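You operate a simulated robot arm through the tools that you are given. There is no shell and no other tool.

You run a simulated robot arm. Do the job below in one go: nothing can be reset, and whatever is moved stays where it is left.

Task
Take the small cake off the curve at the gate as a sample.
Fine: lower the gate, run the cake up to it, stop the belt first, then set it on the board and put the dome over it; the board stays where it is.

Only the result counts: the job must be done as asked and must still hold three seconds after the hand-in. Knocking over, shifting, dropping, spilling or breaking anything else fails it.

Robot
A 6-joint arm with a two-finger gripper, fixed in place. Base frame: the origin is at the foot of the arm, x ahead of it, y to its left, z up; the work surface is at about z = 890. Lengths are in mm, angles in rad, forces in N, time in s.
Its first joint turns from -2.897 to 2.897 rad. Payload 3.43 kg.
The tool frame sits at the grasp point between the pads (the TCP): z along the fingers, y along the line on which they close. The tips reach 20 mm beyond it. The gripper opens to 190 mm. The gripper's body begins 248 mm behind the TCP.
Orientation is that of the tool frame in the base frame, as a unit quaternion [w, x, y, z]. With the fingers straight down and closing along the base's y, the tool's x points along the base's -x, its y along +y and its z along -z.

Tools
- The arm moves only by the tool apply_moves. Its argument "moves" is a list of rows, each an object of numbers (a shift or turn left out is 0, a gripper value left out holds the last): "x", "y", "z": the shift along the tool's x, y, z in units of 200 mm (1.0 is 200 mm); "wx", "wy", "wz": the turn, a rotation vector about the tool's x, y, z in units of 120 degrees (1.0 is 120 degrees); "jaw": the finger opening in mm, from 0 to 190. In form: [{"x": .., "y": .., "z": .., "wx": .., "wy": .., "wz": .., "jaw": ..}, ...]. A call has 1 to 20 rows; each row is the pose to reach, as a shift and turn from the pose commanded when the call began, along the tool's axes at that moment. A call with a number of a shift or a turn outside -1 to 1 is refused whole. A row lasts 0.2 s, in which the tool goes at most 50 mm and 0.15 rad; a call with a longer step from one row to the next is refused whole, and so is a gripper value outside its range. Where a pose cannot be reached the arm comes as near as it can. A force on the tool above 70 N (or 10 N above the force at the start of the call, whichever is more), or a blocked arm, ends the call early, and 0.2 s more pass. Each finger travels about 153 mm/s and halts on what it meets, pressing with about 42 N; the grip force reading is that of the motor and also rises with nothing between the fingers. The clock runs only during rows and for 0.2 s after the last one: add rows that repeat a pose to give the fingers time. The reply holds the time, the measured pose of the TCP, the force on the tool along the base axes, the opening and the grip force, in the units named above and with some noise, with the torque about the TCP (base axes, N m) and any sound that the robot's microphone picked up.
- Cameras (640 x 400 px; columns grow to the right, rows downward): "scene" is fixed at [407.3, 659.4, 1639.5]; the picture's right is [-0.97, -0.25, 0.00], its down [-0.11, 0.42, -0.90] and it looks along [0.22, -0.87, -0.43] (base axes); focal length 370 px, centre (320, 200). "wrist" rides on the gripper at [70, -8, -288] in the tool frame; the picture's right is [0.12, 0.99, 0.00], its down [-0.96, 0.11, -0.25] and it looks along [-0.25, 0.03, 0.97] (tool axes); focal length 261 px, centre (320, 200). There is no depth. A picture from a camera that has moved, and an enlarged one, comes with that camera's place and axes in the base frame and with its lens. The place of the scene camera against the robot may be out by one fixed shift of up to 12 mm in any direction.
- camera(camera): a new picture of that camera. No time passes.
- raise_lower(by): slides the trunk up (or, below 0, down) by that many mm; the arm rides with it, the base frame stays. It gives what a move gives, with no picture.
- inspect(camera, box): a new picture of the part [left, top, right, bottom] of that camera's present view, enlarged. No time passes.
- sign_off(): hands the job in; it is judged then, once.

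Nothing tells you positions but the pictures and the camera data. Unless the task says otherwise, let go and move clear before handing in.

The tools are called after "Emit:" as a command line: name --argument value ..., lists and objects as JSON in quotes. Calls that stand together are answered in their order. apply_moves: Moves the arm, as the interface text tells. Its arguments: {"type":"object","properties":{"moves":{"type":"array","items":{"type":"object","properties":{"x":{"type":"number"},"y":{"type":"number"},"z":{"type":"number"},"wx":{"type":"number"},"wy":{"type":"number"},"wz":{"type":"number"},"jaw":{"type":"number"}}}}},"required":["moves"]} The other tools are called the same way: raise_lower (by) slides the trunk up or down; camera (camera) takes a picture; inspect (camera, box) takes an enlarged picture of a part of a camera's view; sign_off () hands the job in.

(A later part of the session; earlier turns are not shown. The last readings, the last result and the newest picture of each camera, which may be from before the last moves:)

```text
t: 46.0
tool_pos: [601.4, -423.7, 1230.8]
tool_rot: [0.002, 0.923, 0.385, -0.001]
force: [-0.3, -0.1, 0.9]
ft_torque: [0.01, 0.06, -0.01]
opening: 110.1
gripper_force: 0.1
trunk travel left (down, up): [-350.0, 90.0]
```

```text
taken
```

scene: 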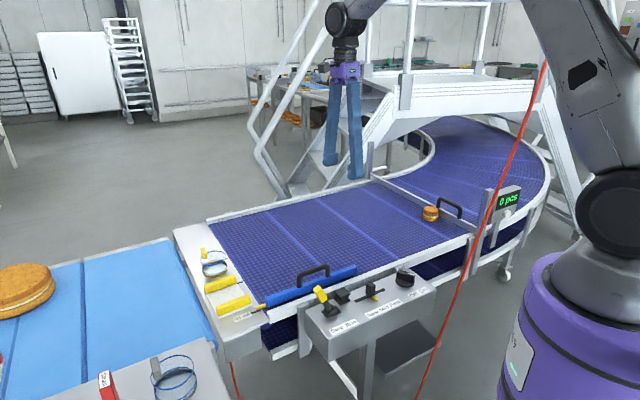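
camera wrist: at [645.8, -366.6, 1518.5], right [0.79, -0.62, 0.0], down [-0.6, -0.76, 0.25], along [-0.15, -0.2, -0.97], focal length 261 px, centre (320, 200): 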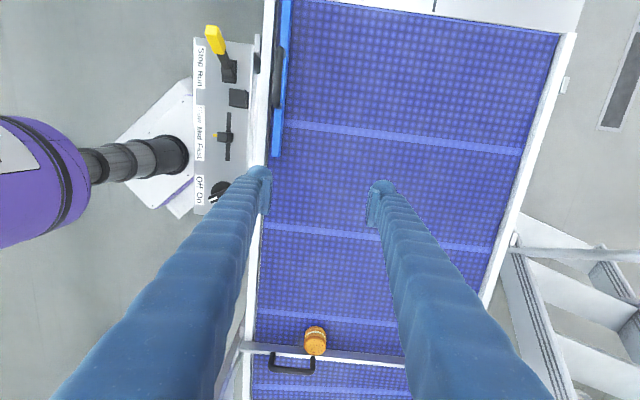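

The cake rests against the gate just left of the gate handle in this view. I'll lean the tool 20° so the wrist stays upstream, away from the cord, and approach.

Emit:
apply_moves --moves '[{"x": -0.2, "y": 0.018, "z": 0.02, "wy": -0.033}, {"x": -0.4, "y": 0.036, "z": 0.04, "wy": -0.067}, {"x": -0.6, "y": 0.054, "z": 0.06, "wy": -0.1}, {"x": -0.8, "y": 0.072, "z": 0.08, "wy": -0.133}, {"x": -1.0, "y": 0.09, "z": 0.1, "wy": -0.1667}, {"x": -1.0, "y": 0.09, "z": 0.1, "wy": -0.1667}]'

Emit:
camera --camera "wrist"

```text
t: 47.4
tool_pos: [470.7, -579.6, 1212.4]
tool_rot: [0.069, 0.909, 0.378, -0.162]
force: [0.0, 0.0, -0.5]
ft_torque: [0.02, 0.02, 0.05]
opening: 110.0
gripper_force: 0.1
trunk travel left (down, up): [-350.0, 90.0]
```

```text
taken
camera wrist: at [581.9, -455.3, 1459.1], right [0.78, -0.62, -0.04], down [-0.5, -0.66, 0.57], along [-0.38, -0.42, -0.82], focal length 261 px, centre (320, 200)
```

wrist: 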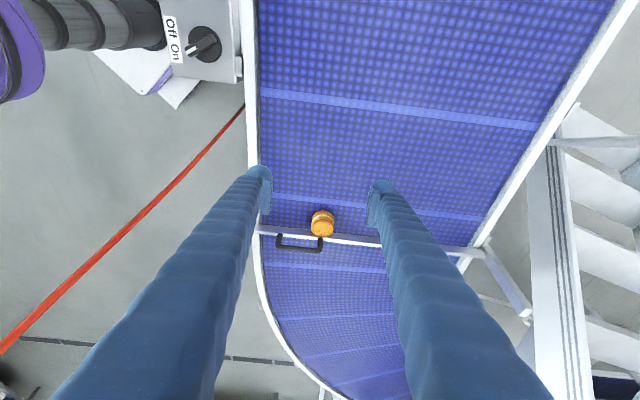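

Emit:
inspect --camera "wrist" --box '[272, 195, 368, 255]'

Emit:
camera --camera "scene"

```text
6.67 times, centred on (320, 225) of wrist
camera zoom: at [581.9, -455.3, 1459.1], right [0.78, -0.62, -0.04], down [-0.5, -0.66, 0.57], along [-0.38, -0.42, -0.82], focal length 1738 px, centre (320, 33)
```

zoom: 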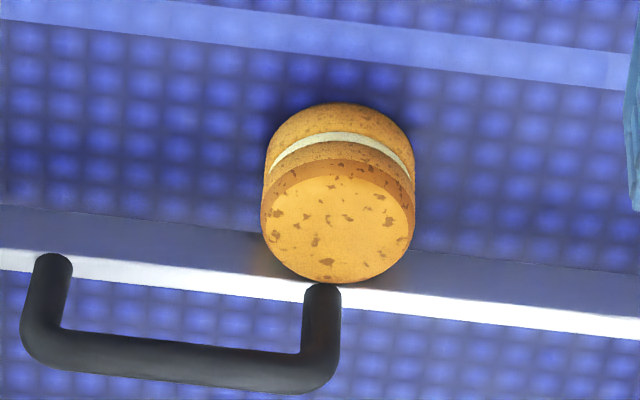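

```text
taken
```

scene: 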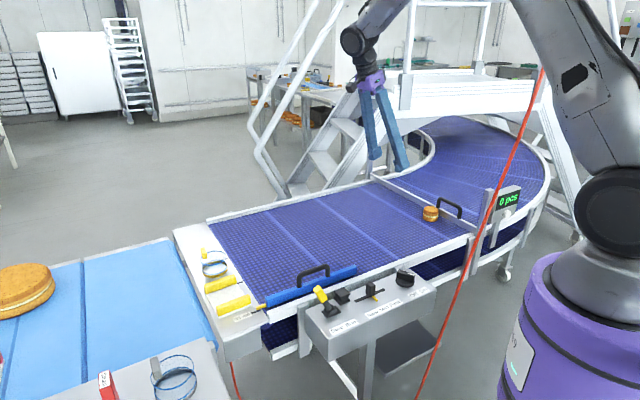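

The cake centre works out to about (289, -802). I'll move most of the way in, then refine.

Emit:
apply_moves --moves '[{"x": -0.13, "y": 0.034, "z": 0.16}, {"x": -0.26, "y": 0.067, "z": 0.32}, {"x": -0.39, "y": 0.1, "z": 0.48}, {"x": -0.52, "y": 0.134, "z": 0.64}, {"x": -0.65, "y": 0.168, "z": 0.81}, {"x": -0.65, "y": 0.168, "z": 0.81}]'

Emit:
camera --camera "wrist"

Emit:
inspect --camera "wrist" --box '[256, 160, 384, 240]'

Emit:
camera --camera "scene"

```text
t: 48.8
tool_pos: [370.6, -729.0, 1105.3]
tool_rot: [0.068, 0.909, 0.378, -0.161]
force: [0.6, 0.4, -0.8]
ft_torque: [0.05, -0.01, -0.01]
opening: 109.9
gripper_force: 0.0
trunk travel left (down, up): [-350.0, 90.0]
```

```text
taken
camera wrist: at [481.3, -605.6, 1351.5], right [0.78, -0.62, -0.04], down [-0.5, -0.66, 0.57], along [-0.38, -0.42, -0.82], focal length 261 px, centre (320, 200)
```

wrist: 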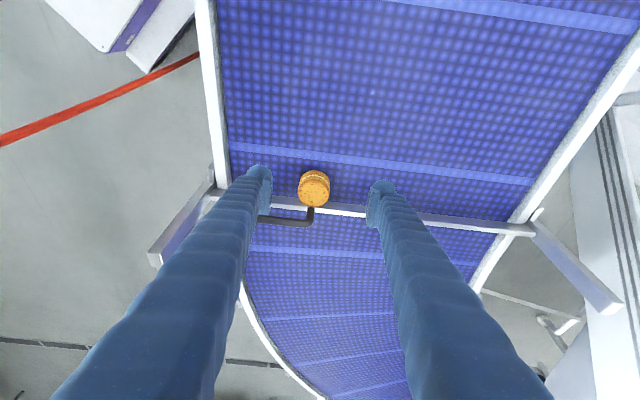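

```text
5.00 times, centred on (320, 200) of wrist
camera zoom: at [481.3, -605.6, 1351.5], right [0.78, -0.62, -0.04], down [-0.5, -0.66, 0.57], along [-0.38, -0.42, -0.82], focal length 1303 px, centre (320, 200)
```

zoom: 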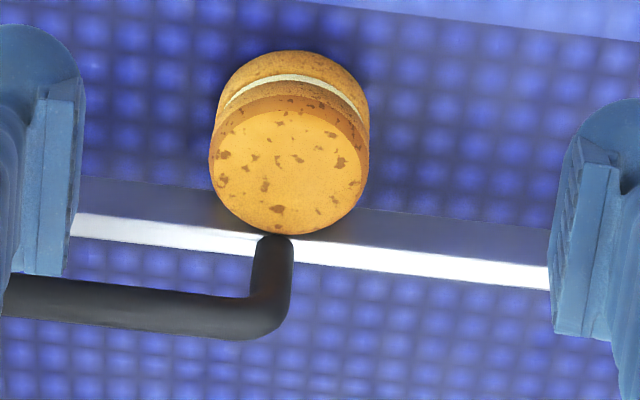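

```text
taken
```

scene: 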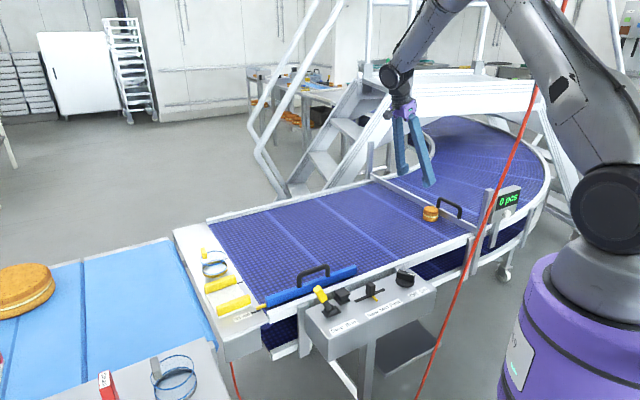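

Both looks agree on the cake at (290, -802), about 60 mm across. I'll align a few mm upstream of centre to keep clear of the gate bar, then come straight in along the tool axis.

Emit:
apply_moves --moves '[{"x": -0.056, "y": -0.01, "z": 0.1}, {"x": -0.112, "y": -0.02, "z": 0.2}, {"x": -0.168, "y": -0.031, "z": 0.3}, {"x": -0.168, "y": -0.031, "z": 0.3}]'

Emit:
apply_moves --moves '[{"z": 0.2}, {"z": 0.35}, {"z": 0.5}, {"z": 0.5}]'

Emit:
camera --camera "wrist"

Emit:
inspect --camera "scene" --box '[360, 140, 488, 220]'

```text
t: 49.8
tool_pos: [329.5, -762.1, 1060.7]
tool_rot: [0.068, 0.909, 0.378, -0.162]
force: [0.7, 0.8, -0.3]
ft_torque: [0.02, 0.01, -0.01]
opening: 110.1
gripper_force: 0.1
trunk travel left (down, up): [-350.0, 90.0]
```

```text
t: 50.8
tool_pos: [305.5, -785.6, 965.5]
tool_rot: [0.068, 0.909, 0.378, -0.161]
force: [-0.5, -1.0, -0.5]
ft_torque: [0.06, 0.02, 0.02]
opening: 109.9
gripper_force: 0.0
trunk travel left (down, up): [-350.0, 90.0]
```

```text
taken
camera wrist: at [415.7, -662.1, 1212.4], right [0.78, -0.62, -0.04], down [-0.5, -0.66, 0.56], along [-0.38, -0.42, -0.82], focal length 261 px, centre (320, 200)
```

wrist: 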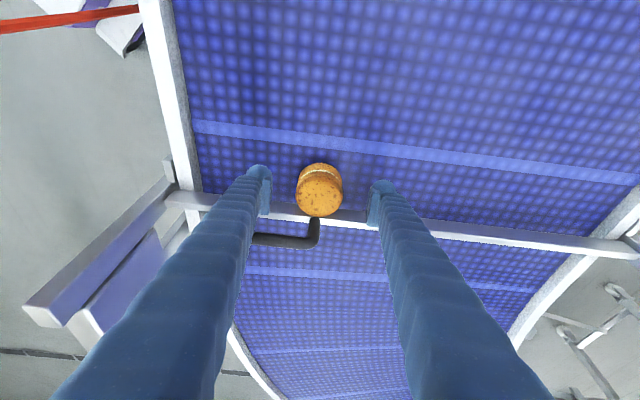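

```text
5.00 times, centred on (424, 180) of scene
camera zoom: at [407.3, 659.4, 1639.5], right [-0.97, -0.25, 0.0], down [-0.11, 0.42, -0.9], along [0.22, -0.87, -0.43], focal length 1850 px, centre (-200, 300)
```

zoom: 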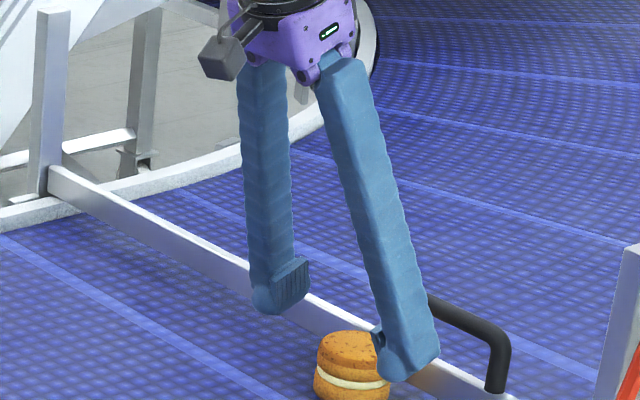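

The alignment is good. I'll advance the last 46 mm slowly, watching the force.

Emit:
apply_moves --moves '[{"z": 0.06}, {"z": 0.12}, {"z": 0.18}, {"z": 0.23}, {"z": 0.23}]'

Emit:
inspect --camera "wrist" --box '[224, 140, 416, 260]'

Emit:
inspect --camera "scene" --box '[390, 170, 470, 220]'

```text
t: 52.0
tool_pos: [294.2, -797.6, 922.8]
tool_rot: [0.068, 0.909, 0.378, -0.162]
force: [0.2, 0.3, -1.0]
ft_torque: [0.02, 0.03, 0.01]
opening: 109.8
gripper_force: 0.0
trunk travel left (down, up): [-350.0, 90.0]
```

```text
3.33 times, centred on (320, 200) of wrist
camera zoom: at [404.3, -673.6, 1169.5], right [0.78, -0.62, -0.04], down [-0.5, -0.66, 0.57], along [-0.38, -0.42, -0.82], focal length 869 px, centre (320, 200)
```

zoom: 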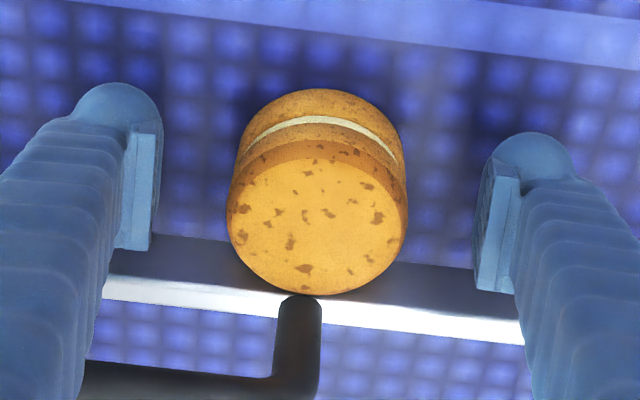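

```text
8.00 times, centred on (430, 195) of scene
camera zoom: at [407.3, 659.4, 1639.5], right [-0.97, -0.25, 0.0], down [-0.11, 0.42, -0.9], along [0.22, -0.87, -0.43], focal length 2960 px, centre (-560, 240)
```

zoom: 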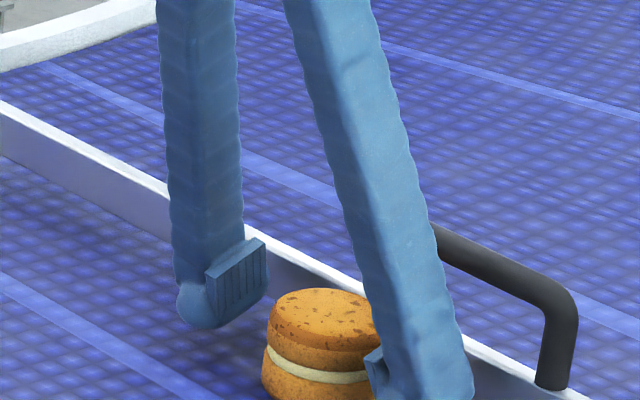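

The pads are centred on the cake and clear of belt and gate. I'll close gently with a moderate squeeze.

Emit:
apply_moves --moves '[{"jaw": 90}, {"jaw": 72}, {"jaw": 62}, {"jaw": 54}, {"jaw": 48}, {"jaw": 48}]'

Emit:
inspect --camera "wrist" --box '[224, 140, 416, 260]'

```text
t: 53.4
tool_pos: [293.7, -797.6, 923.5]
tool_rot: [0.067, 0.909, 0.377, -0.162]
force: [0.3, 0.5, 0.9]
ft_torque: [0.01, -0.02, -0.02]
opening: 61.0
gripper_force: 11.2
trunk travel left (down, up): [-350.0, 90.0]
```

```text
3.33 times, centred on (320, 200) of wrist
camera zoom: at [404.3, -673.6, 1169.6], right [0.78, -0.62, -0.04], down [-0.5, -0.66, 0.57], along [-0.38, -0.42, -0.82], focal length 869 px, centre (320, 200)
```

zoom: 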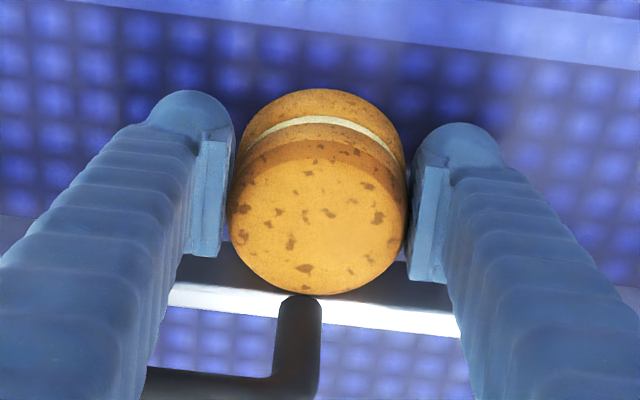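

The cake is gripped at 61 mm. I'll add a touch of force and lift it straight up while easing away from the gate.

Emit:
apply_moves --moves '[{"jaw": 44}, {"jaw": 44, "x": 0.0, "z": -0.0427}, {"jaw": 44, "x": 0.003, "z": -0.108}, {"jaw": 44, "x": -0.0077, "z": -0.237}, {"jaw": 44, "x": -0.045, "z": -0.41}, {"jaw": 44, "x": -0.082, "z": -0.583}, {"jaw": 44, "x": -0.082, "z": -0.583}]'

Emit:
camera --camera "wrist"

Emit:
camera --camera "scene"

```text
t: 55.0
tool_pos: [312.4, -779.5, 1038.5]
tool_rot: [0.068, 0.909, 0.378, -0.163]
force: [0.6, -0.2, -1.4]
ft_torque: [-0.02, 0.04, 0.05]
opening: 60.9
gripper_force: 11.3
trunk travel left (down, up): [-350.0, 90.0]
```

```text
taken
camera wrist: at [422.1, -655.0, 1284.7], right [0.78, -0.62, -0.04], down [-0.5, -0.66, 0.57], along [-0.38, -0.42, -0.82], focal length 261 px, centre (320, 200)
```

wrist: 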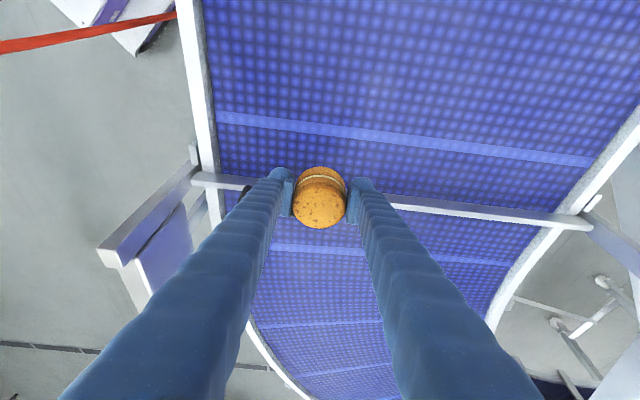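

```text
taken
```

scene: 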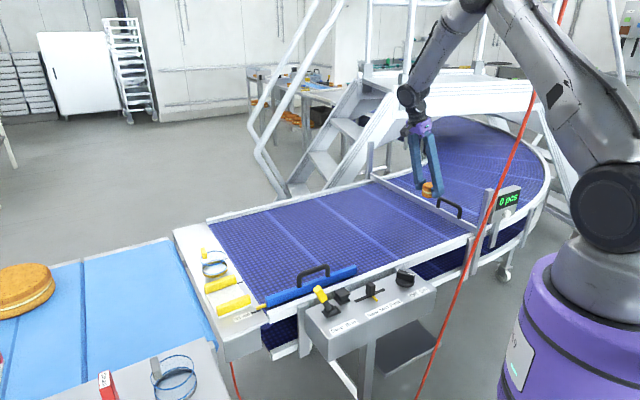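

The cake is held securely. I'll carry it upstream along the belt, then turn the tool about the vertical toward the board, keeping the cake upright.

Emit:
apply_moves --moves '[{"x": 0.18, "z": -0.09}, {"x": 0.36, "z": -0.18}, {"x": 0.54, "z": -0.26}, {"x": 0.72, "z": -0.35}, {"x": 0.903, "z": -0.44}, {"x": 0.903, "z": -0.44}]'

Emit:
apply_moves --moves '[{"x": 0.078, "z": -0.0289, "wx": -0.0217, "wz": -0.0587}, {"x": 0.156, "z": -0.0578, "wx": -0.0434, "wz": -0.1173}, {"x": 0.2345, "z": -0.0867, "wx": -0.065, "wz": -0.176}, {"x": 0.3127, "z": -0.1155, "wx": -0.0867, "wz": -0.2346}, {"x": 0.391, "z": -0.1444, "wx": -0.1084, "wz": -0.2933}, {"x": 0.469, "z": -0.1733, "wx": -0.13, "wz": -0.3519}, {"x": 0.547, "z": -0.2022, "wx": -0.1517, "wz": -0.4106}, {"x": 0.625, "z": -0.231, "wx": -0.1734, "wz": -0.4692}, {"x": 0.7035, "z": -0.26, "wx": -0.1951, "wz": -0.5279}, {"x": 0.7817, "z": -0.2888, "wx": -0.2168, "wz": -0.5865}, {"x": 0.86, "z": -0.3177, "wx": -0.2384, "wz": -0.6452}, {"x": 0.938, "z": -0.3466, "wx": -0.2601, "wz": -0.7038}, {"x": 0.938, "z": -0.3466, "wx": -0.2601, "wz": -0.7038}]'

Emit:
camera --camera "wrist"

Emit:
camera --camera "scene"

```text
t: 56.4
tool_pos: [451.1, -637.4, 1058.4]
tool_rot: [0.068, 0.909, 0.377, -0.162]
force: [0.4, 0.3, -1.1]
ft_torque: [-0.02, -0.07, 0.03]
opening: 61.2
gripper_force: 10.3
trunk travel left (down, up): [-350.0, 90.0]
```

```text
t: 59.2
tool_pos: [595.7, -496.1, 1060.0]
tool_rot: [0.164, 0.376, 0.91, -0.068]
force: [-0.5, -0.3, -0.2]
ft_torque: [0.05, 0.0, 0.0]
opening: 60.8
gripper_force: 11.1
trunk travel left (down, up): [-350.0, 90.0]
```

```text
taken
camera wrist: at [470.2, -384.6, 1304.9], right [0.62, 0.78, -0.04], down [0.66, -0.49, 0.57], along [0.42, -0.38, -0.82], focal length 261 px, centre (320, 200)
```

wrist: 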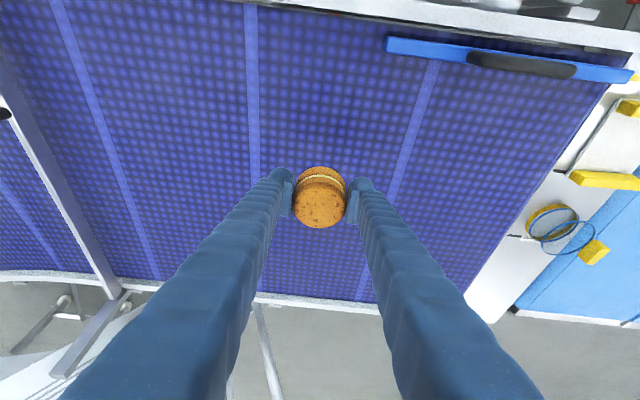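

```text
taken
```

scene: 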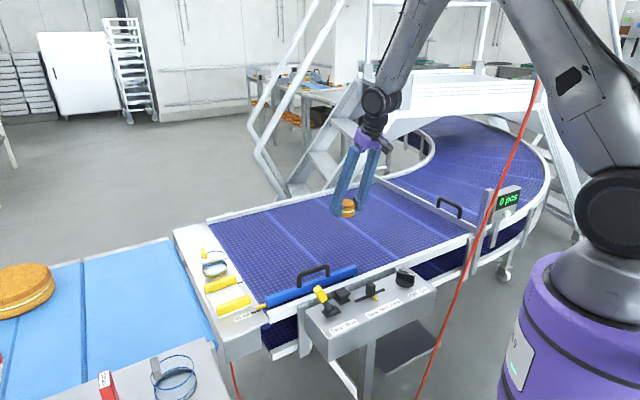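

The tool is turned and the cake is still upright. Carrying it toward the board.

Emit:
apply_moves --moves '[{"x": 0.024, "y": 0.2, "z": -0.009}, {"x": 0.049, "y": 0.4, "z": -0.018}, {"x": 0.073, "y": 0.6, "z": -0.028}, {"x": 0.098, "y": 0.8, "z": -0.037}, {"x": 0.122, "y": 1.0, "z": -0.046}, {"x": 0.122, "y": 1.0, "z": -0.046}]'

Emit:
apply_moves --moves '[{"x": 0.024, "y": 0.2, "z": -0.009}, {"x": 0.049, "y": 0.4, "z": -0.018}, {"x": 0.073, "y": 0.6, "z": -0.028}, {"x": 0.098, "y": 0.8, "z": -0.037}, {"x": 0.122, "y": 1.0, "z": -0.046}, {"x": 0.122, "y": 1.0, "z": -0.046}]'

Emit:
camera --camera "wrist"

Emit:
inspect --camera "wrist" --box '[280, 120, 440, 220]'

Emit:
camera --camera "scene"

```text
t: 60.6
tool_pos: [715.7, -336.6, 1059.1]
tool_rot: [0.164, 0.376, 0.91, -0.068]
force: [-0.2, 0.4, -1.7]
ft_torque: [-0.02, 0.01, 0.02]
opening: 61.0
gripper_force: 10.8
trunk travel left (down, up): [-350.0, 90.0]
```

```text
t: 62.0
tool_pos: [839.6, -174.7, 1058.7]
tool_rot: [0.164, 0.376, 0.91, -0.068]
force: [-1.3, -0.3, -1.6]
ft_torque: [-0.03, -0.06, -0.01]
opening: 61.2
gripper_force: 10.9
trunk travel left (down, up): [-350.0, 90.0]
```

```text
taken
camera wrist: at [716.0, -63.4, 1305.4], right [0.62, 0.78, -0.04], down [0.66, -0.49, 0.57], along [0.42, -0.38, -0.82], focal length 261 px, centre (320, 200)
```

wrist: 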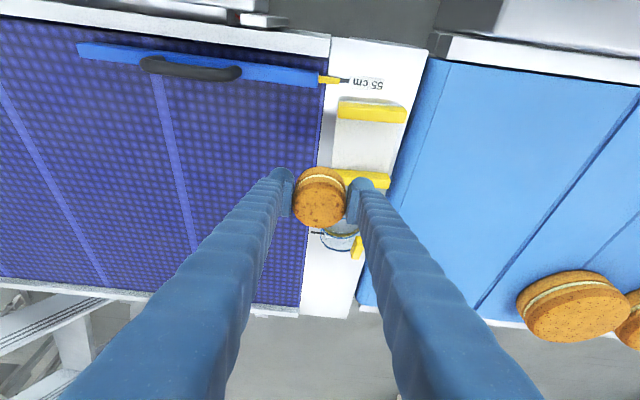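

```text
4.00 times, centred on (360, 170) of wrist
camera zoom: at [716.0, -63.4, 1305.4], right [0.62, 0.78, -0.04], down [0.66, -0.49, 0.57], along [0.42, -0.38, -0.82], focal length 1043 px, centre (160, 320)
```

zoom: 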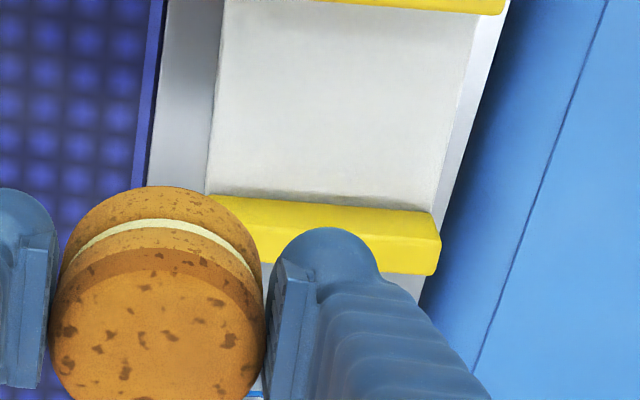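

```text
taken
```

scene: 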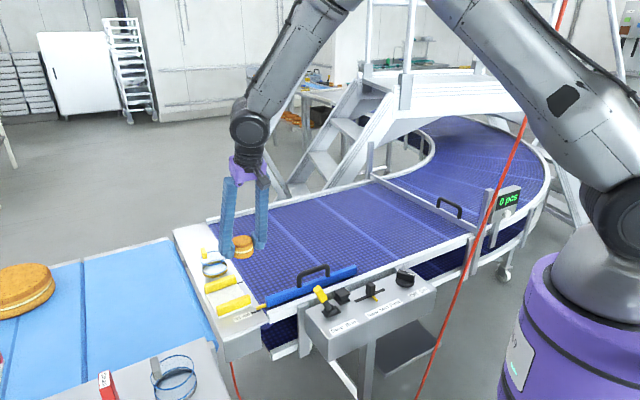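

The board's strip edges put its centre at about (884.6, -123.7). I'll move the cake over it and down to about 40 mm above the surface, then check alignment.

Emit:
apply_moves --moves '[{"x": 0.022, "y": 0.17, "z": -0.008}, {"x": 0.045, "y": 0.339, "z": -0.017}, {"x": 0.045, "y": 0.339, "z": -0.017}]'

Emit:
apply_moves --moves '[{"x": 0.049, "z": 0.131}, {"x": 0.098, "z": 0.262}, {"x": 0.147, "z": 0.394}, {"x": 0.147, "z": 0.394}]'

Emit:
camera --camera "wrist"

Emit:
inspect --camera "wrist" --box '[240, 140, 400, 240]'

Emit:
inspect --camera "scene" --box '[176, 240, 272, 300]'

```text
t: 62.8
tool_pos: [880.0, -120.1, 1059.4]
tool_rot: [0.163, 0.376, 0.91, -0.067]
force: [-0.5, -0.5, -1.2]
ft_torque: [0.02, -0.01, -0.01]
opening: 60.7
gripper_force: 11.0
trunk travel left (down, up): [-350.0, 90.0]
```

```text
t: 63.8
tool_pos: [877.9, -119.6, 975.2]
tool_rot: [0.164, 0.375, 0.91, -0.066]
force: [-0.8, -0.1, -0.8]
ft_torque: [0.0, -0.02, 0.01]
opening: 61.0
gripper_force: 11.0
trunk travel left (down, up): [-350.0, 90.0]
```

```text
taken
camera wrist: at [755.6, -8.6, 1220.8], right [0.62, 0.78, -0.04], down [0.66, -0.49, 0.57], along [0.42, -0.38, -0.82], focal length 261 px, centre (320, 200)
```

wrist: 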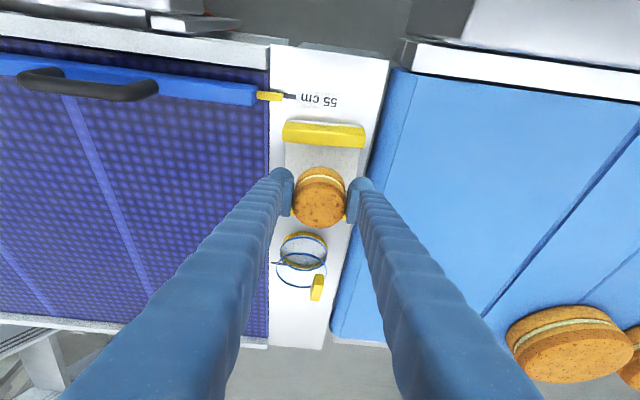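

```text
4.00 times, centred on (320, 190) of wrist
camera zoom: at [755.6, -8.6, 1220.8], right [0.62, 0.78, -0.04], down [0.66, -0.49, 0.57], along [0.42, -0.38, -0.82], focal length 1043 px, centre (320, 240)
```

zoom: 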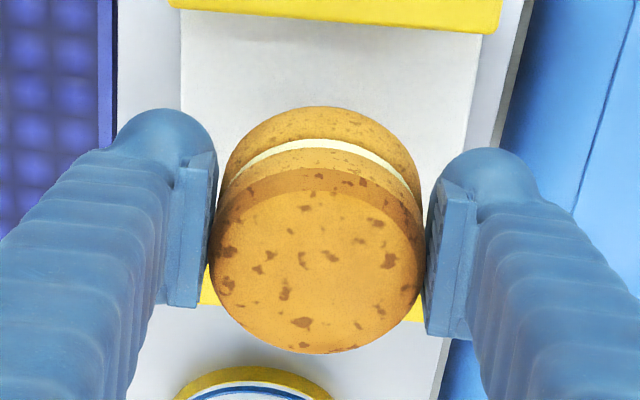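

```text
6.67 times, centred on (224, 270) of scene
camera zoom: at [407.3, 659.4, 1639.5], right [-0.97, -0.25, 0.0], down [-0.11, 0.42, -0.9], along [0.22, -0.87, -0.43], focal length 2467 px, centre (960, -267)
```

zoom: 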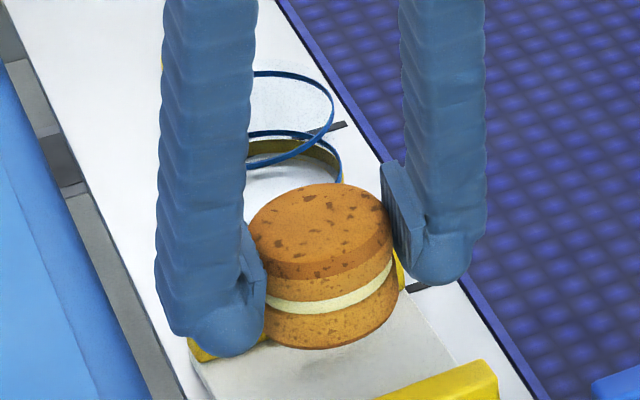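

The cake is well aligned over the board. I'll make a 2.5 mm correction outward and lower most of the way.

Emit:
apply_moves --moves '[{"x": -0.012, "z": 0.0045}, {"x": 0.008, "z": 0.058}, {"x": 0.028, "z": 0.111}, {"x": 0.0475, "z": 0.164}, {"x": 0.0475, "z": 0.164}]'

Emit:
inspect --camera "wrist" --box '[240, 140, 400, 240]'

Emit:
inspect --camera "scene" --box '[176, 250, 272, 310]'

```text
t: 65.0
tool_pos: [881.6, -122.7, 940.6]
tool_rot: [0.164, 0.375, 0.91, -0.067]
force: [0.4, -0.8, -1.5]
ft_torque: [0.03, 0.01, 0.02]
opening: 61.0
gripper_force: 10.8
trunk travel left (down, up): [-350.0, 90.0]
```

```text
4.00 times, centred on (320, 190) of wrist
camera zoom: at [757.6, -11.2, 1186.8], right [0.62, 0.78, -0.04], down [0.66, -0.49, 0.57], along [0.42, -0.38, -0.82], focal length 1043 px, centre (320, 240)
```

zoom: 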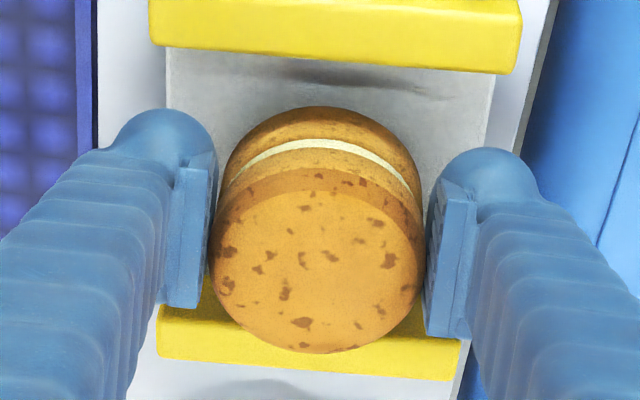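

```text
6.67 times, centred on (224, 280) of scene
camera zoom: at [407.3, 659.4, 1639.5], right [-0.97, -0.25, 0.0], down [-0.11, 0.42, -0.9], along [0.22, -0.87, -0.43], focal length 2467 px, centre (960, -333)
```

zoom: 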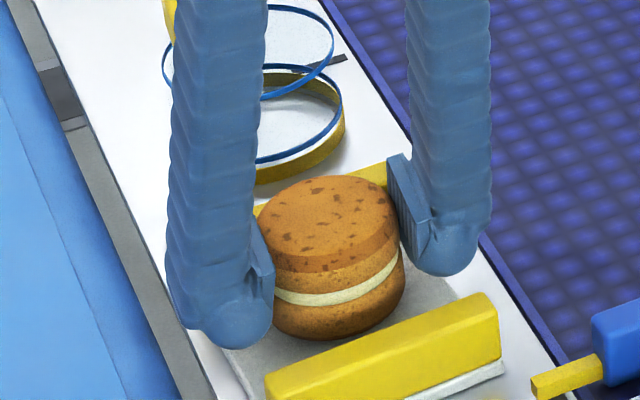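

Emit:
apply_moves --moves '[{"x": 0.0035, "z": 0.0094}, {"x": 0.007, "z": 0.0188}]'

Emit:
apply_moves --moves '[{"x": 0.0018, "z": 0.0047}, {"x": 0.0035, "z": 0.0094}]'

Emit:
inspect --camera "scene" --box '[192, 265, 256, 305]'

```text
t: 65.6
tool_pos: [881.2, -121.8, 935.4]
tool_rot: [0.164, 0.375, 0.91, -0.068]
force: [-0.2, 0.7, -0.3]
ft_torque: [0.02, -0.02, 0.0]
opening: 60.9
gripper_force: 10.9
trunk travel left (down, up): [-350.0, 90.0]
```

```text
t: 66.2
tool_pos: [880.9, -122.2, 934.8]
tool_rot: [0.164, 0.376, 0.91, -0.068]
force: [1.7, -0.1, -0.7]
ft_torque: [0.0, -0.02, -0.01]
opening: 60.8
gripper_force: 11.3
trunk travel left (down, up): [-350.0, 90.0]
```

```text
10.00 times, centred on (224, 285) of scene
camera zoom: at [407.3, 659.4, 1639.5], right [-0.97, -0.25, 0.0], down [-0.11, 0.42, -0.9], along [0.22, -0.87, -0.43], focal length 3700 px, centre (1280, -650)
```

zoom: 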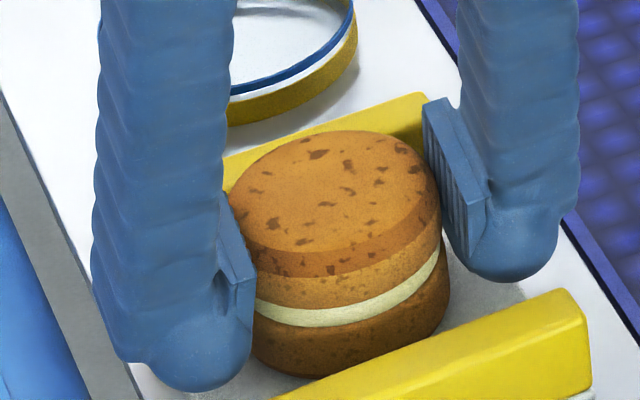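

Emit:
apply_moves --moves '[{"x": 0.0018, "z": 0.0047}, {"x": 0.0035, "z": 0.0094}]'

Emit:
apply_moves --moves '[{"x": 0.0018, "z": 0.0047}, {"x": 0.0035, "z": 0.0094}]'

Emit:
inspect --camera "scene" --box '[192, 265, 256, 305]'

```text
t: 66.8
tool_pos: [882.2, -123.2, 932.0]
tool_rot: [0.164, 0.375, 0.91, -0.067]
force: [-0.8, 0.0, -0.4]
ft_torque: [0.01, -0.01, -0.03]
opening: 61.1
gripper_force: 10.7
trunk travel left (down, up): [-350.0, 90.0]
```

```text
t: 67.4
tool_pos: [882.7, -122.4, 933.4]
tool_rot: [0.164, 0.376, 0.91, -0.066]
force: [-0.5, 0.1, 9.3]
ft_torque: [-0.02, -0.03, -0.05]
opening: 61.1
gripper_force: 11.0
trunk travel left (down, up): [-350.0, 90.0]
```

```text
10.00 times, centred on (224, 285) of scene
camera zoom: at [407.3, 659.4, 1639.5], right [-0.97, -0.25, 0.0], down [-0.11, 0.42, -0.9], along [0.22, -0.87, -0.43], focal length 3700 px, centre (1280, -650)
```

zoom: 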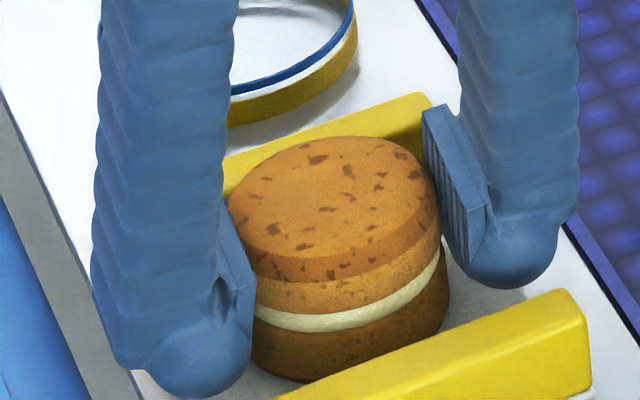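

Contact: the downward force shows the cake is seated on the board. I'll ease the pressure and open the fingers slowly.

Emit:
apply_moves --moves '[{"x": -0.0017, "z": -0.0047, "jaw": 52}, {"x": -0.0017, "z": -0.0047, "jaw": 58}, {"x": -0.0017, "z": -0.0047, "jaw": 66}, {"x": -0.0017, "z": -0.0047, "jaw": 76}, {"x": -0.0017, "z": -0.0047, "jaw": 84}, {"x": -0.0017, "z": -0.0047, "jaw": 84}]'

Emit:
inspect --camera "wrist" --box '[240, 140, 400, 240]'

Emit:
inspect --camera "scene" --box '[192, 265, 256, 305]'

```text
t: 68.8
tool_pos: [881.4, -122.7, 931.3]
tool_rot: [0.163, 0.375, 0.91, -0.067]
force: [-0.3, -0.1, 0.6]
ft_torque: [-0.02, 0.01, 0.0]
opening: 83.9
gripper_force: 0.0
trunk travel left (down, up): [-350.0, 90.0]
```

```text
4.00 times, centred on (320, 190) of wrist
camera zoom: at [758.0, -11.2, 1177.5], right [0.62, 0.78, -0.04], down [0.66, -0.49, 0.57], along [0.42, -0.38, -0.82], focal length 1043 px, centre (320, 240)
```

zoom: 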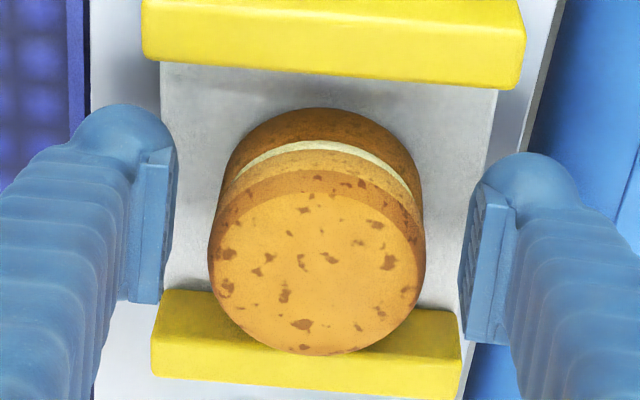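

```text
10.00 times, centred on (224, 285) of scene
camera zoom: at [407.3, 659.4, 1639.5], right [-0.97, -0.25, 0.0], down [-0.11, 0.42, -0.9], along [0.22, -0.87, -0.43], focal length 3700 px, centre (1280, -650)
```

zoom: 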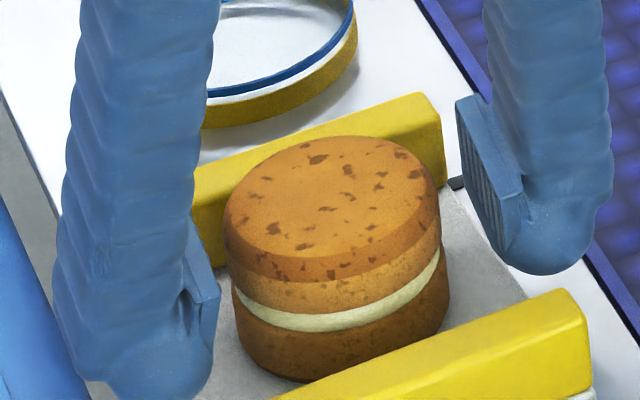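

The cake stands on the board, centred between the strips at about (886, -126.5). I'll back away along the tool axis and then inspect the dome up close.

Emit:
apply_moves --moves '[{"z": -0.15}, {"z": -0.35}, {"z": -0.55}, {"z": -0.75}, {"z": -0.75}]'

Emit:
camera --camera "wrist"

Emit:
inspect --camera "wrist" --box '[256, 190, 384, 270]'

Emit:
camera --camera "scene"

```text
t: 70.0
tool_pos: [843.2, -85.8, 1070.9]
tool_rot: [0.163, 0.375, 0.91, -0.067]
force: [0.9, -0.4, -0.2]
ft_torque: [-0.03, 0.02, -0.02]
opening: 83.8
gripper_force: 0.0
trunk travel left (down, up): [-350.0, 90.0]
```

```text
taken
camera wrist: at [720.6, 25.7, 1317.3], right [0.62, 0.78, -0.04], down [0.66, -0.49, 0.57], along [0.42, -0.38, -0.82], focal length 261 px, centre (320, 200)
```

wrist: 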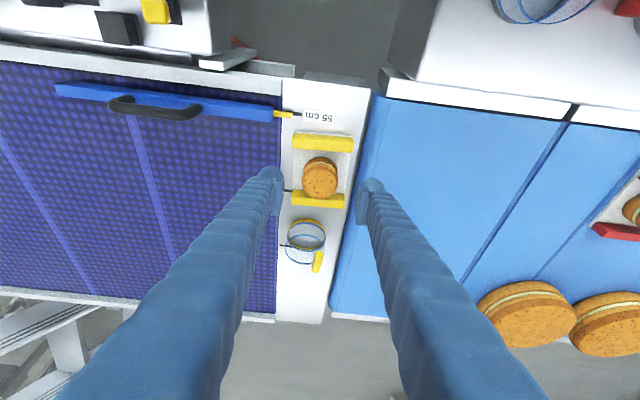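

```text
5.00 times, centred on (320, 230) of wrist
camera zoom: at [720.6, 25.7, 1317.3], right [0.62, 0.78, -0.04], down [0.66, -0.49, 0.57], along [0.42, -0.38, -0.82], focal length 1303 px, centre (320, 50)
```

zoom: 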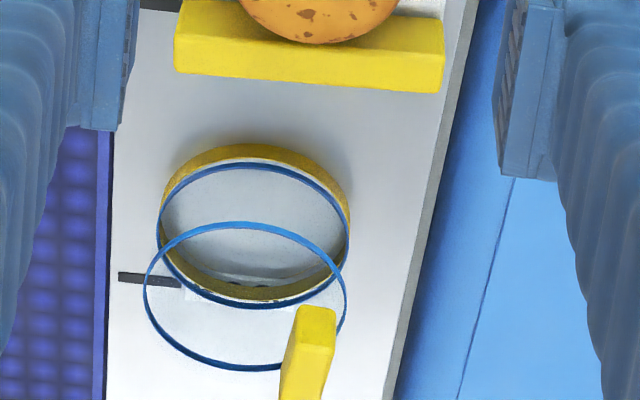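

```text
taken
```

scene: 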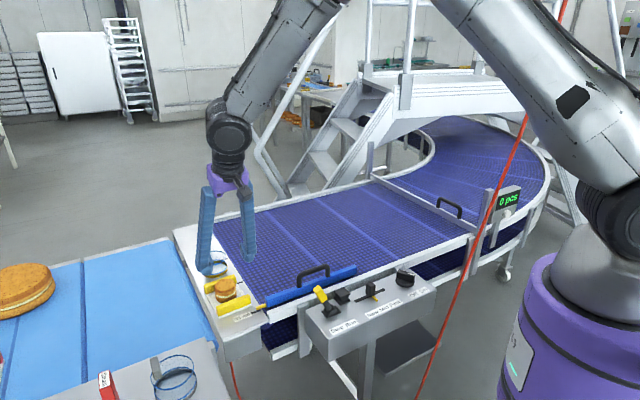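

Emit:
apply_moves --moves '[{"x": -0.14, "z": 0.052}, {"x": -0.28, "z": 0.105}, {"x": -0.42, "z": 0.157}, {"x": -0.563, "z": 0.21}, {"x": -0.563, "z": 0.21, "jaw": 110}]'

Emit:
camera --camera "wrist"

Emit:
inspect --camera "wrist" --box '[272, 170, 368, 230]'

```text
t: 71.2
tool_pos: [929.4, -169.7, 1070.9]
tool_rot: [0.164, 0.376, 0.91, -0.068]
force: [0.4, -0.2, 0.2]
ft_torque: [0.04, 0.0, -0.02]
opening: 110.0
gripper_force: 0.1
trunk travel left (down, up): [-350.0, 90.0]
```

```text
taken
camera wrist: at [805.6, -59.1, 1317.9], right [0.62, 0.78, -0.04], down [0.66, -0.49, 0.57], along [0.42, -0.38, -0.82], focal length 261 px, centre (320, 200)
```

wrist: 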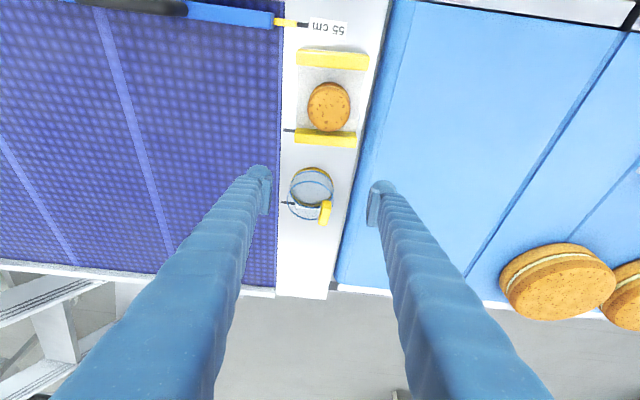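

```text
6.67 times, centred on (320, 200) of wrist
camera zoom: at [805.6, -59.1, 1317.9], right [0.62, 0.78, -0.04], down [0.66, -0.49, 0.57], along [0.42, -0.38, -0.82], focal length 1738 px, centre (320, 200)
```

zoom: 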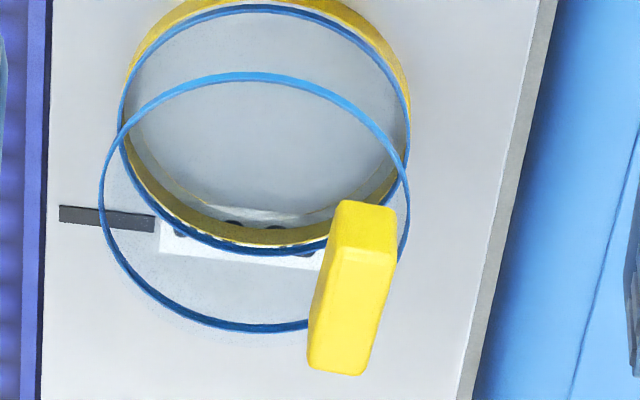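

The dome's grip block sits off-centre on the slope of the glass cap, leaving little to hold. The ringed body is 83 mm wide and can be held symmetrically, as the cake was. I'll take the dome gently by its body, with its axis at about (992, -249), and move to the pre-grasp point now.

Emit:
apply_moves --moves '[{"x": -0.1, "y": -0.028, "z": 0.06, "jaw": 120}, {"x": -0.21, "y": -0.056, "z": 0.12, "jaw": 120}, {"x": -0.21, "y": -0.056, "z": 0.12, "jaw": 120}]'

Emit:
camera --camera "wrist"

Emit:
inspect --camera "wrist" --box '[256, 150, 384, 230]'

Emit:
inspect --camera "scene" --box '[160, 200, 288, 280]'

```text
t: 72.0
tool_pos: [954.3, -212.0, 1064.6]
tool_rot: [0.164, 0.375, 0.91, -0.067]
force: [0.9, 0.6, 0.2]
ft_torque: [-0.01, 0.0, 0.0]
opening: 119.8
gripper_force: 0.0
trunk travel left (down, up): [-350.0, 90.0]
```

```text
taken
camera wrist: at [830.9, -100.6, 1310.4], right [0.62, 0.78, -0.04], down [0.66, -0.49, 0.57], along [0.42, -0.38, -0.82], focal length 261 px, centre (320, 200)
```

wrist: 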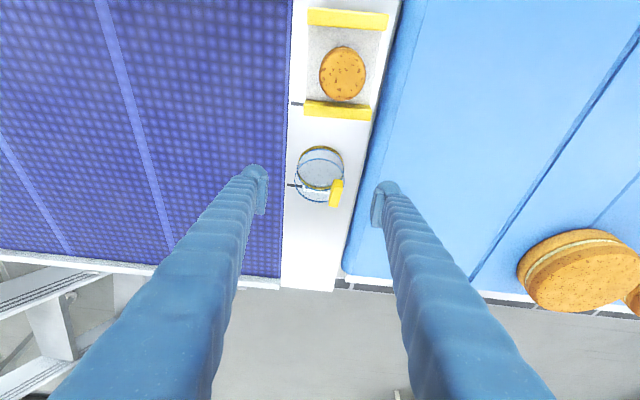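

```text
5.00 times, centred on (320, 190) of wrist
camera zoom: at [830.9, -100.6, 1310.4], right [0.62, 0.78, -0.04], down [0.66, -0.49, 0.57], along [0.42, -0.38, -0.82], focal length 1303 px, centre (320, 250)
```

zoom: 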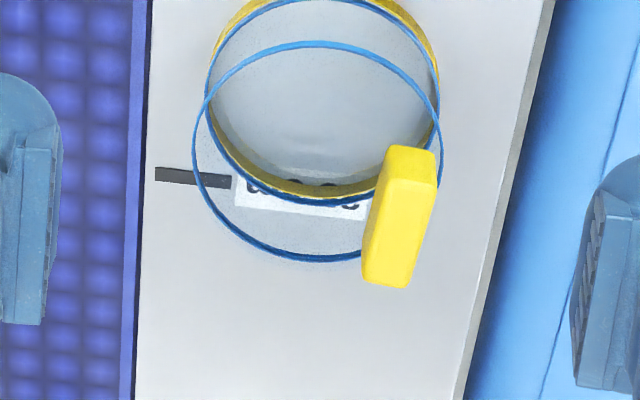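

```text
5.00 times, centred on (224, 240) of scene
camera zoom: at [407.3, 659.4, 1639.5], right [-0.97, -0.25, 0.0], down [-0.11, 0.42, -0.9], along [0.22, -0.87, -0.43], focal length 1850 px, centre (800, 0)
```

zoom: 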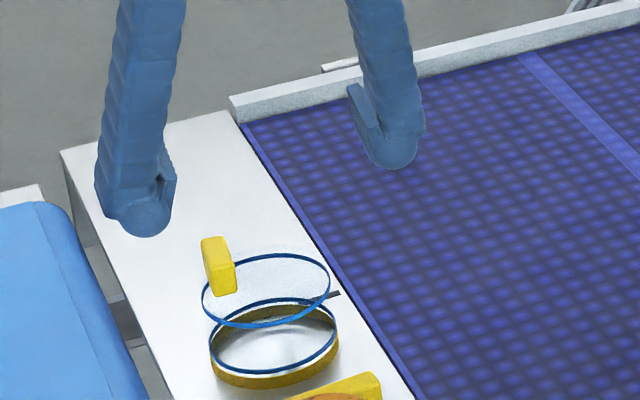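

The dome is centred between the fingers. I'll advance along the tool axis in two stages, staying clear of the plate.

Emit:
apply_moves --moves '[{"z": 0.15}, {"z": 0.3}, {"z": 0.42}, {"z": 0.52}, {"z": 0.52}]'

Emit:
inspect --camera "wrist" --box '[224, 130, 416, 250]'

Emit:
inspect --camera "scene" --box '[160, 210, 288, 290]'

```text
t: 73.2
tool_pos: [981.3, -237.8, 967.4]
tool_rot: [0.164, 0.376, 0.91, -0.068]
force: [-0.2, -0.5, 0.7]
ft_torque: [0.02, -0.04, 0.01]
opening: 120.1
gripper_force: 0.0
trunk travel left (down, up): [-350.0, 90.0]
```

```text
3.33 times, centred on (320, 190) of wrist
camera zoom: at [857.6, -126.3, 1213.0], right [0.62, 0.78, -0.04], down [0.66, -0.49, 0.57], along [0.42, -0.38, -0.82], focal length 869 px, centre (320, 233)
```

zoom: 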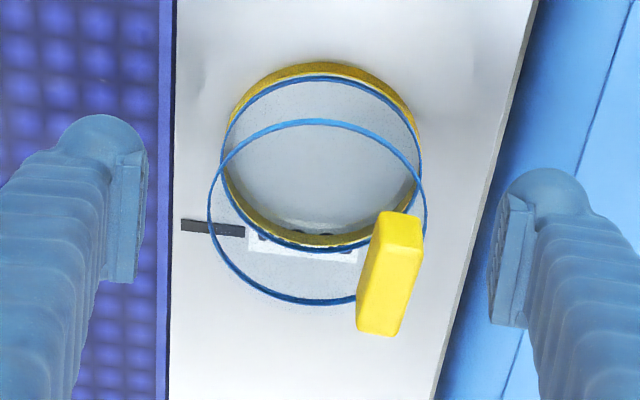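

```text
5.00 times, centred on (224, 250) of scene
camera zoom: at [407.3, 659.4, 1639.5], right [-0.97, -0.25, 0.0], down [-0.11, 0.42, -0.9], along [0.22, -0.87, -0.43], focal length 1850 px, centre (800, -50)
```

zoom: 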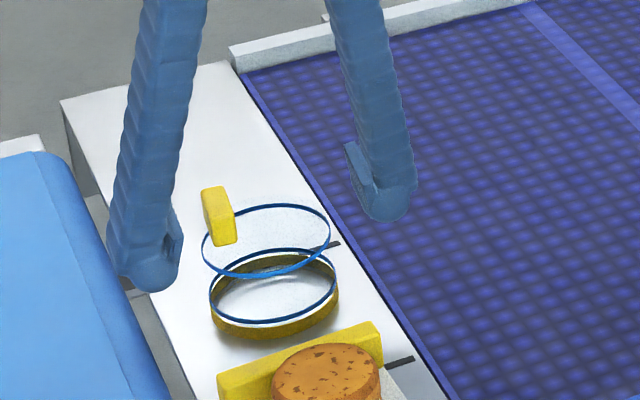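

Emit:
apply_moves --moves '[{"jaw": 104}, {"z": 0.06, "jaw": 104}, {"z": 0.12, "jaw": 104}, {"z": 0.17, "jaw": 104}, {"z": 0.21, "jaw": 104}, {"z": 0.21, "jaw": 104}]'

Emit:
inspect --camera "wrist" --box '[224, 130, 416, 250]'

Emit:
inspect --camera "scene" --box '[160, 220, 288, 300]'

```text
t: 74.6
tool_pos: [991.4, -248.7, 928.5]
tool_rot: [0.164, 0.375, 0.91, -0.068]
force: [0.0, 0.0, -0.4]
ft_torque: [0.04, 0.0, 0.0]
opening: 104.1
gripper_force: 0.1
trunk travel left (down, up): [-350.0, 90.0]
```

```text
3.33 times, centred on (320, 190) of wrist
camera zoom: at [867.9, -136.5, 1173.1], right [0.62, 0.78, -0.04], down [0.66, -0.49, 0.57], along [0.42, -0.38, -0.82], focal length 869 px, centre (320, 233)
```

zoom: 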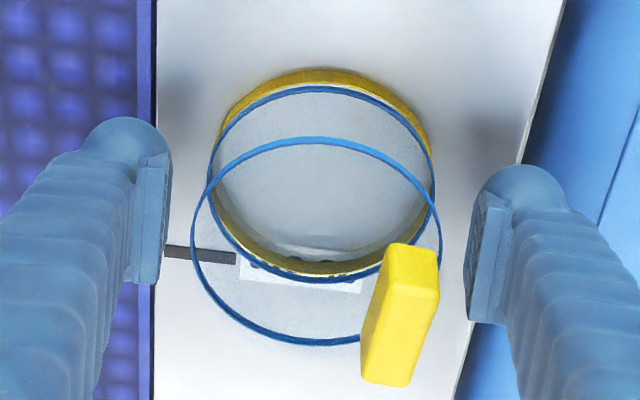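

```text
5.00 times, centred on (224, 260) of scene
camera zoom: at [407.3, 659.4, 1639.5], right [-0.97, -0.25, 0.0], down [-0.11, 0.42, -0.9], along [0.22, -0.87, -0.43], focal length 1850 px, centre (800, -100)
```

zoom: 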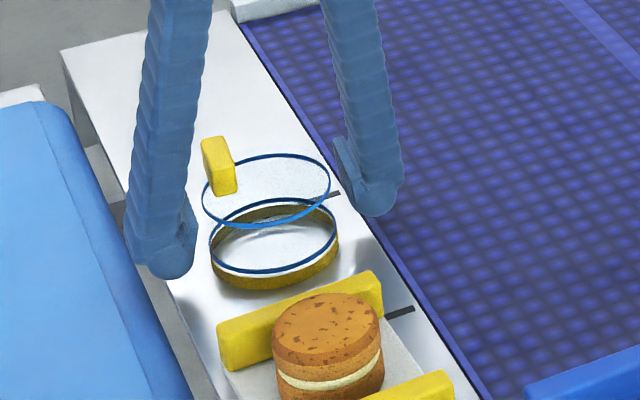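

The fingers flank the dome's wall symmetrically. I'll close gently on it.

Emit:
apply_moves --moves '[{"jaw": 94}, {"jaw": 86}, {"jaw": 80}, {"jaw": 74}, {"jaw": 70}, {"jaw": 70}]'

Emit:
inspect --camera "wrist" --box '[224, 130, 416, 250]'

Emit:
inspect --camera "scene" --box '[160, 220, 288, 300]'

```text
t: 76.0
tool_pos: [990.6, -248.4, 927.6]
tool_rot: [0.163, 0.375, 0.91, -0.067]
force: [0.3, -0.3, -0.1]
ft_torque: [0.0, -0.02, -0.03]
opening: 85.3
gripper_force: 42.2
trunk travel left (down, up): [-350.0, 90.0]
```

```text
3.33 times, centred on (320, 190) of wrist
camera zoom: at [867.8, -136.4, 1173.1], right [0.62, 0.78, -0.04], down [0.66, -0.49, 0.57], along [0.42, -0.38, -0.82], focal length 869 px, centre (320, 233)
```

zoom: 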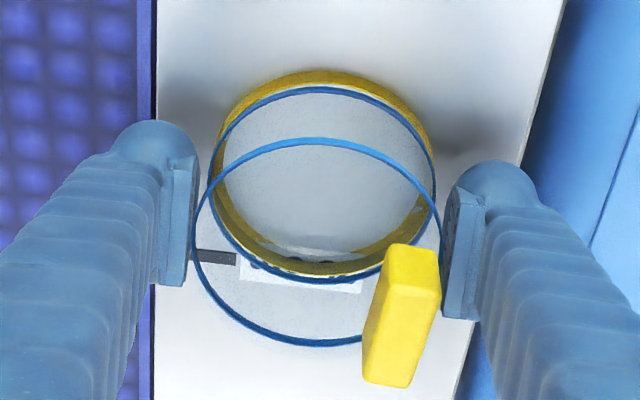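

```text
5.00 times, centred on (224, 260) of scene
camera zoom: at [407.3, 659.4, 1639.5], right [-0.97, -0.25, 0.0], down [-0.11, 0.42, -0.9], along [0.22, -0.87, -0.43], focal length 1850 px, centre (800, -100)
```

zoom: 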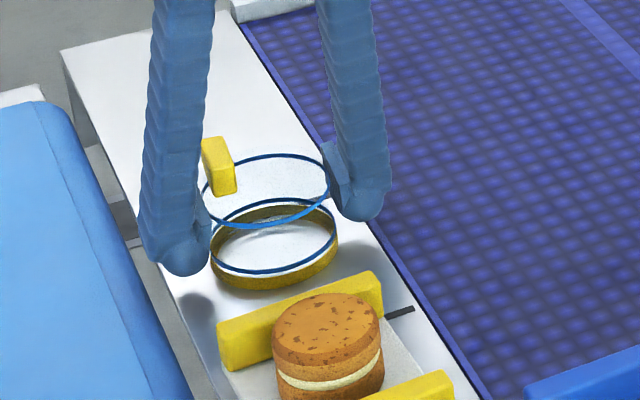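

The body is held at 85 mm, but the squeeze reads 42 N. I'll ease it before lifting.

Emit:
apply_moves --moves '[{"jaw": 78}, {"jaw": 78}]'

```text
t: 76.6
tool_pos: [992.2, -247.4, 927.4]
tool_rot: [0.164, 0.375, 0.91, -0.067]
force: [-0.2, 0.5, 1.1]
ft_torque: [0.05, 0.01, 0.0]
opening: 85.0
gripper_force: 41.8
trunk travel left (down, up): [-350.0, 90.0]
```

Emit:
apply_moves --moves '[{"jaw": 82.5}, {"jaw": 82.5}]'

```text
t: 77.2
tool_pos: [990.9, -247.4, 927.6]
tool_rot: [0.163, 0.375, 0.91, -0.067]
force: [0.5, 0.2, 1.7]
ft_torque: [0.03, -0.01, 0.01]
opening: 85.1
gripper_force: 42.2
trunk travel left (down, up): [-350.0, 90.0]
```

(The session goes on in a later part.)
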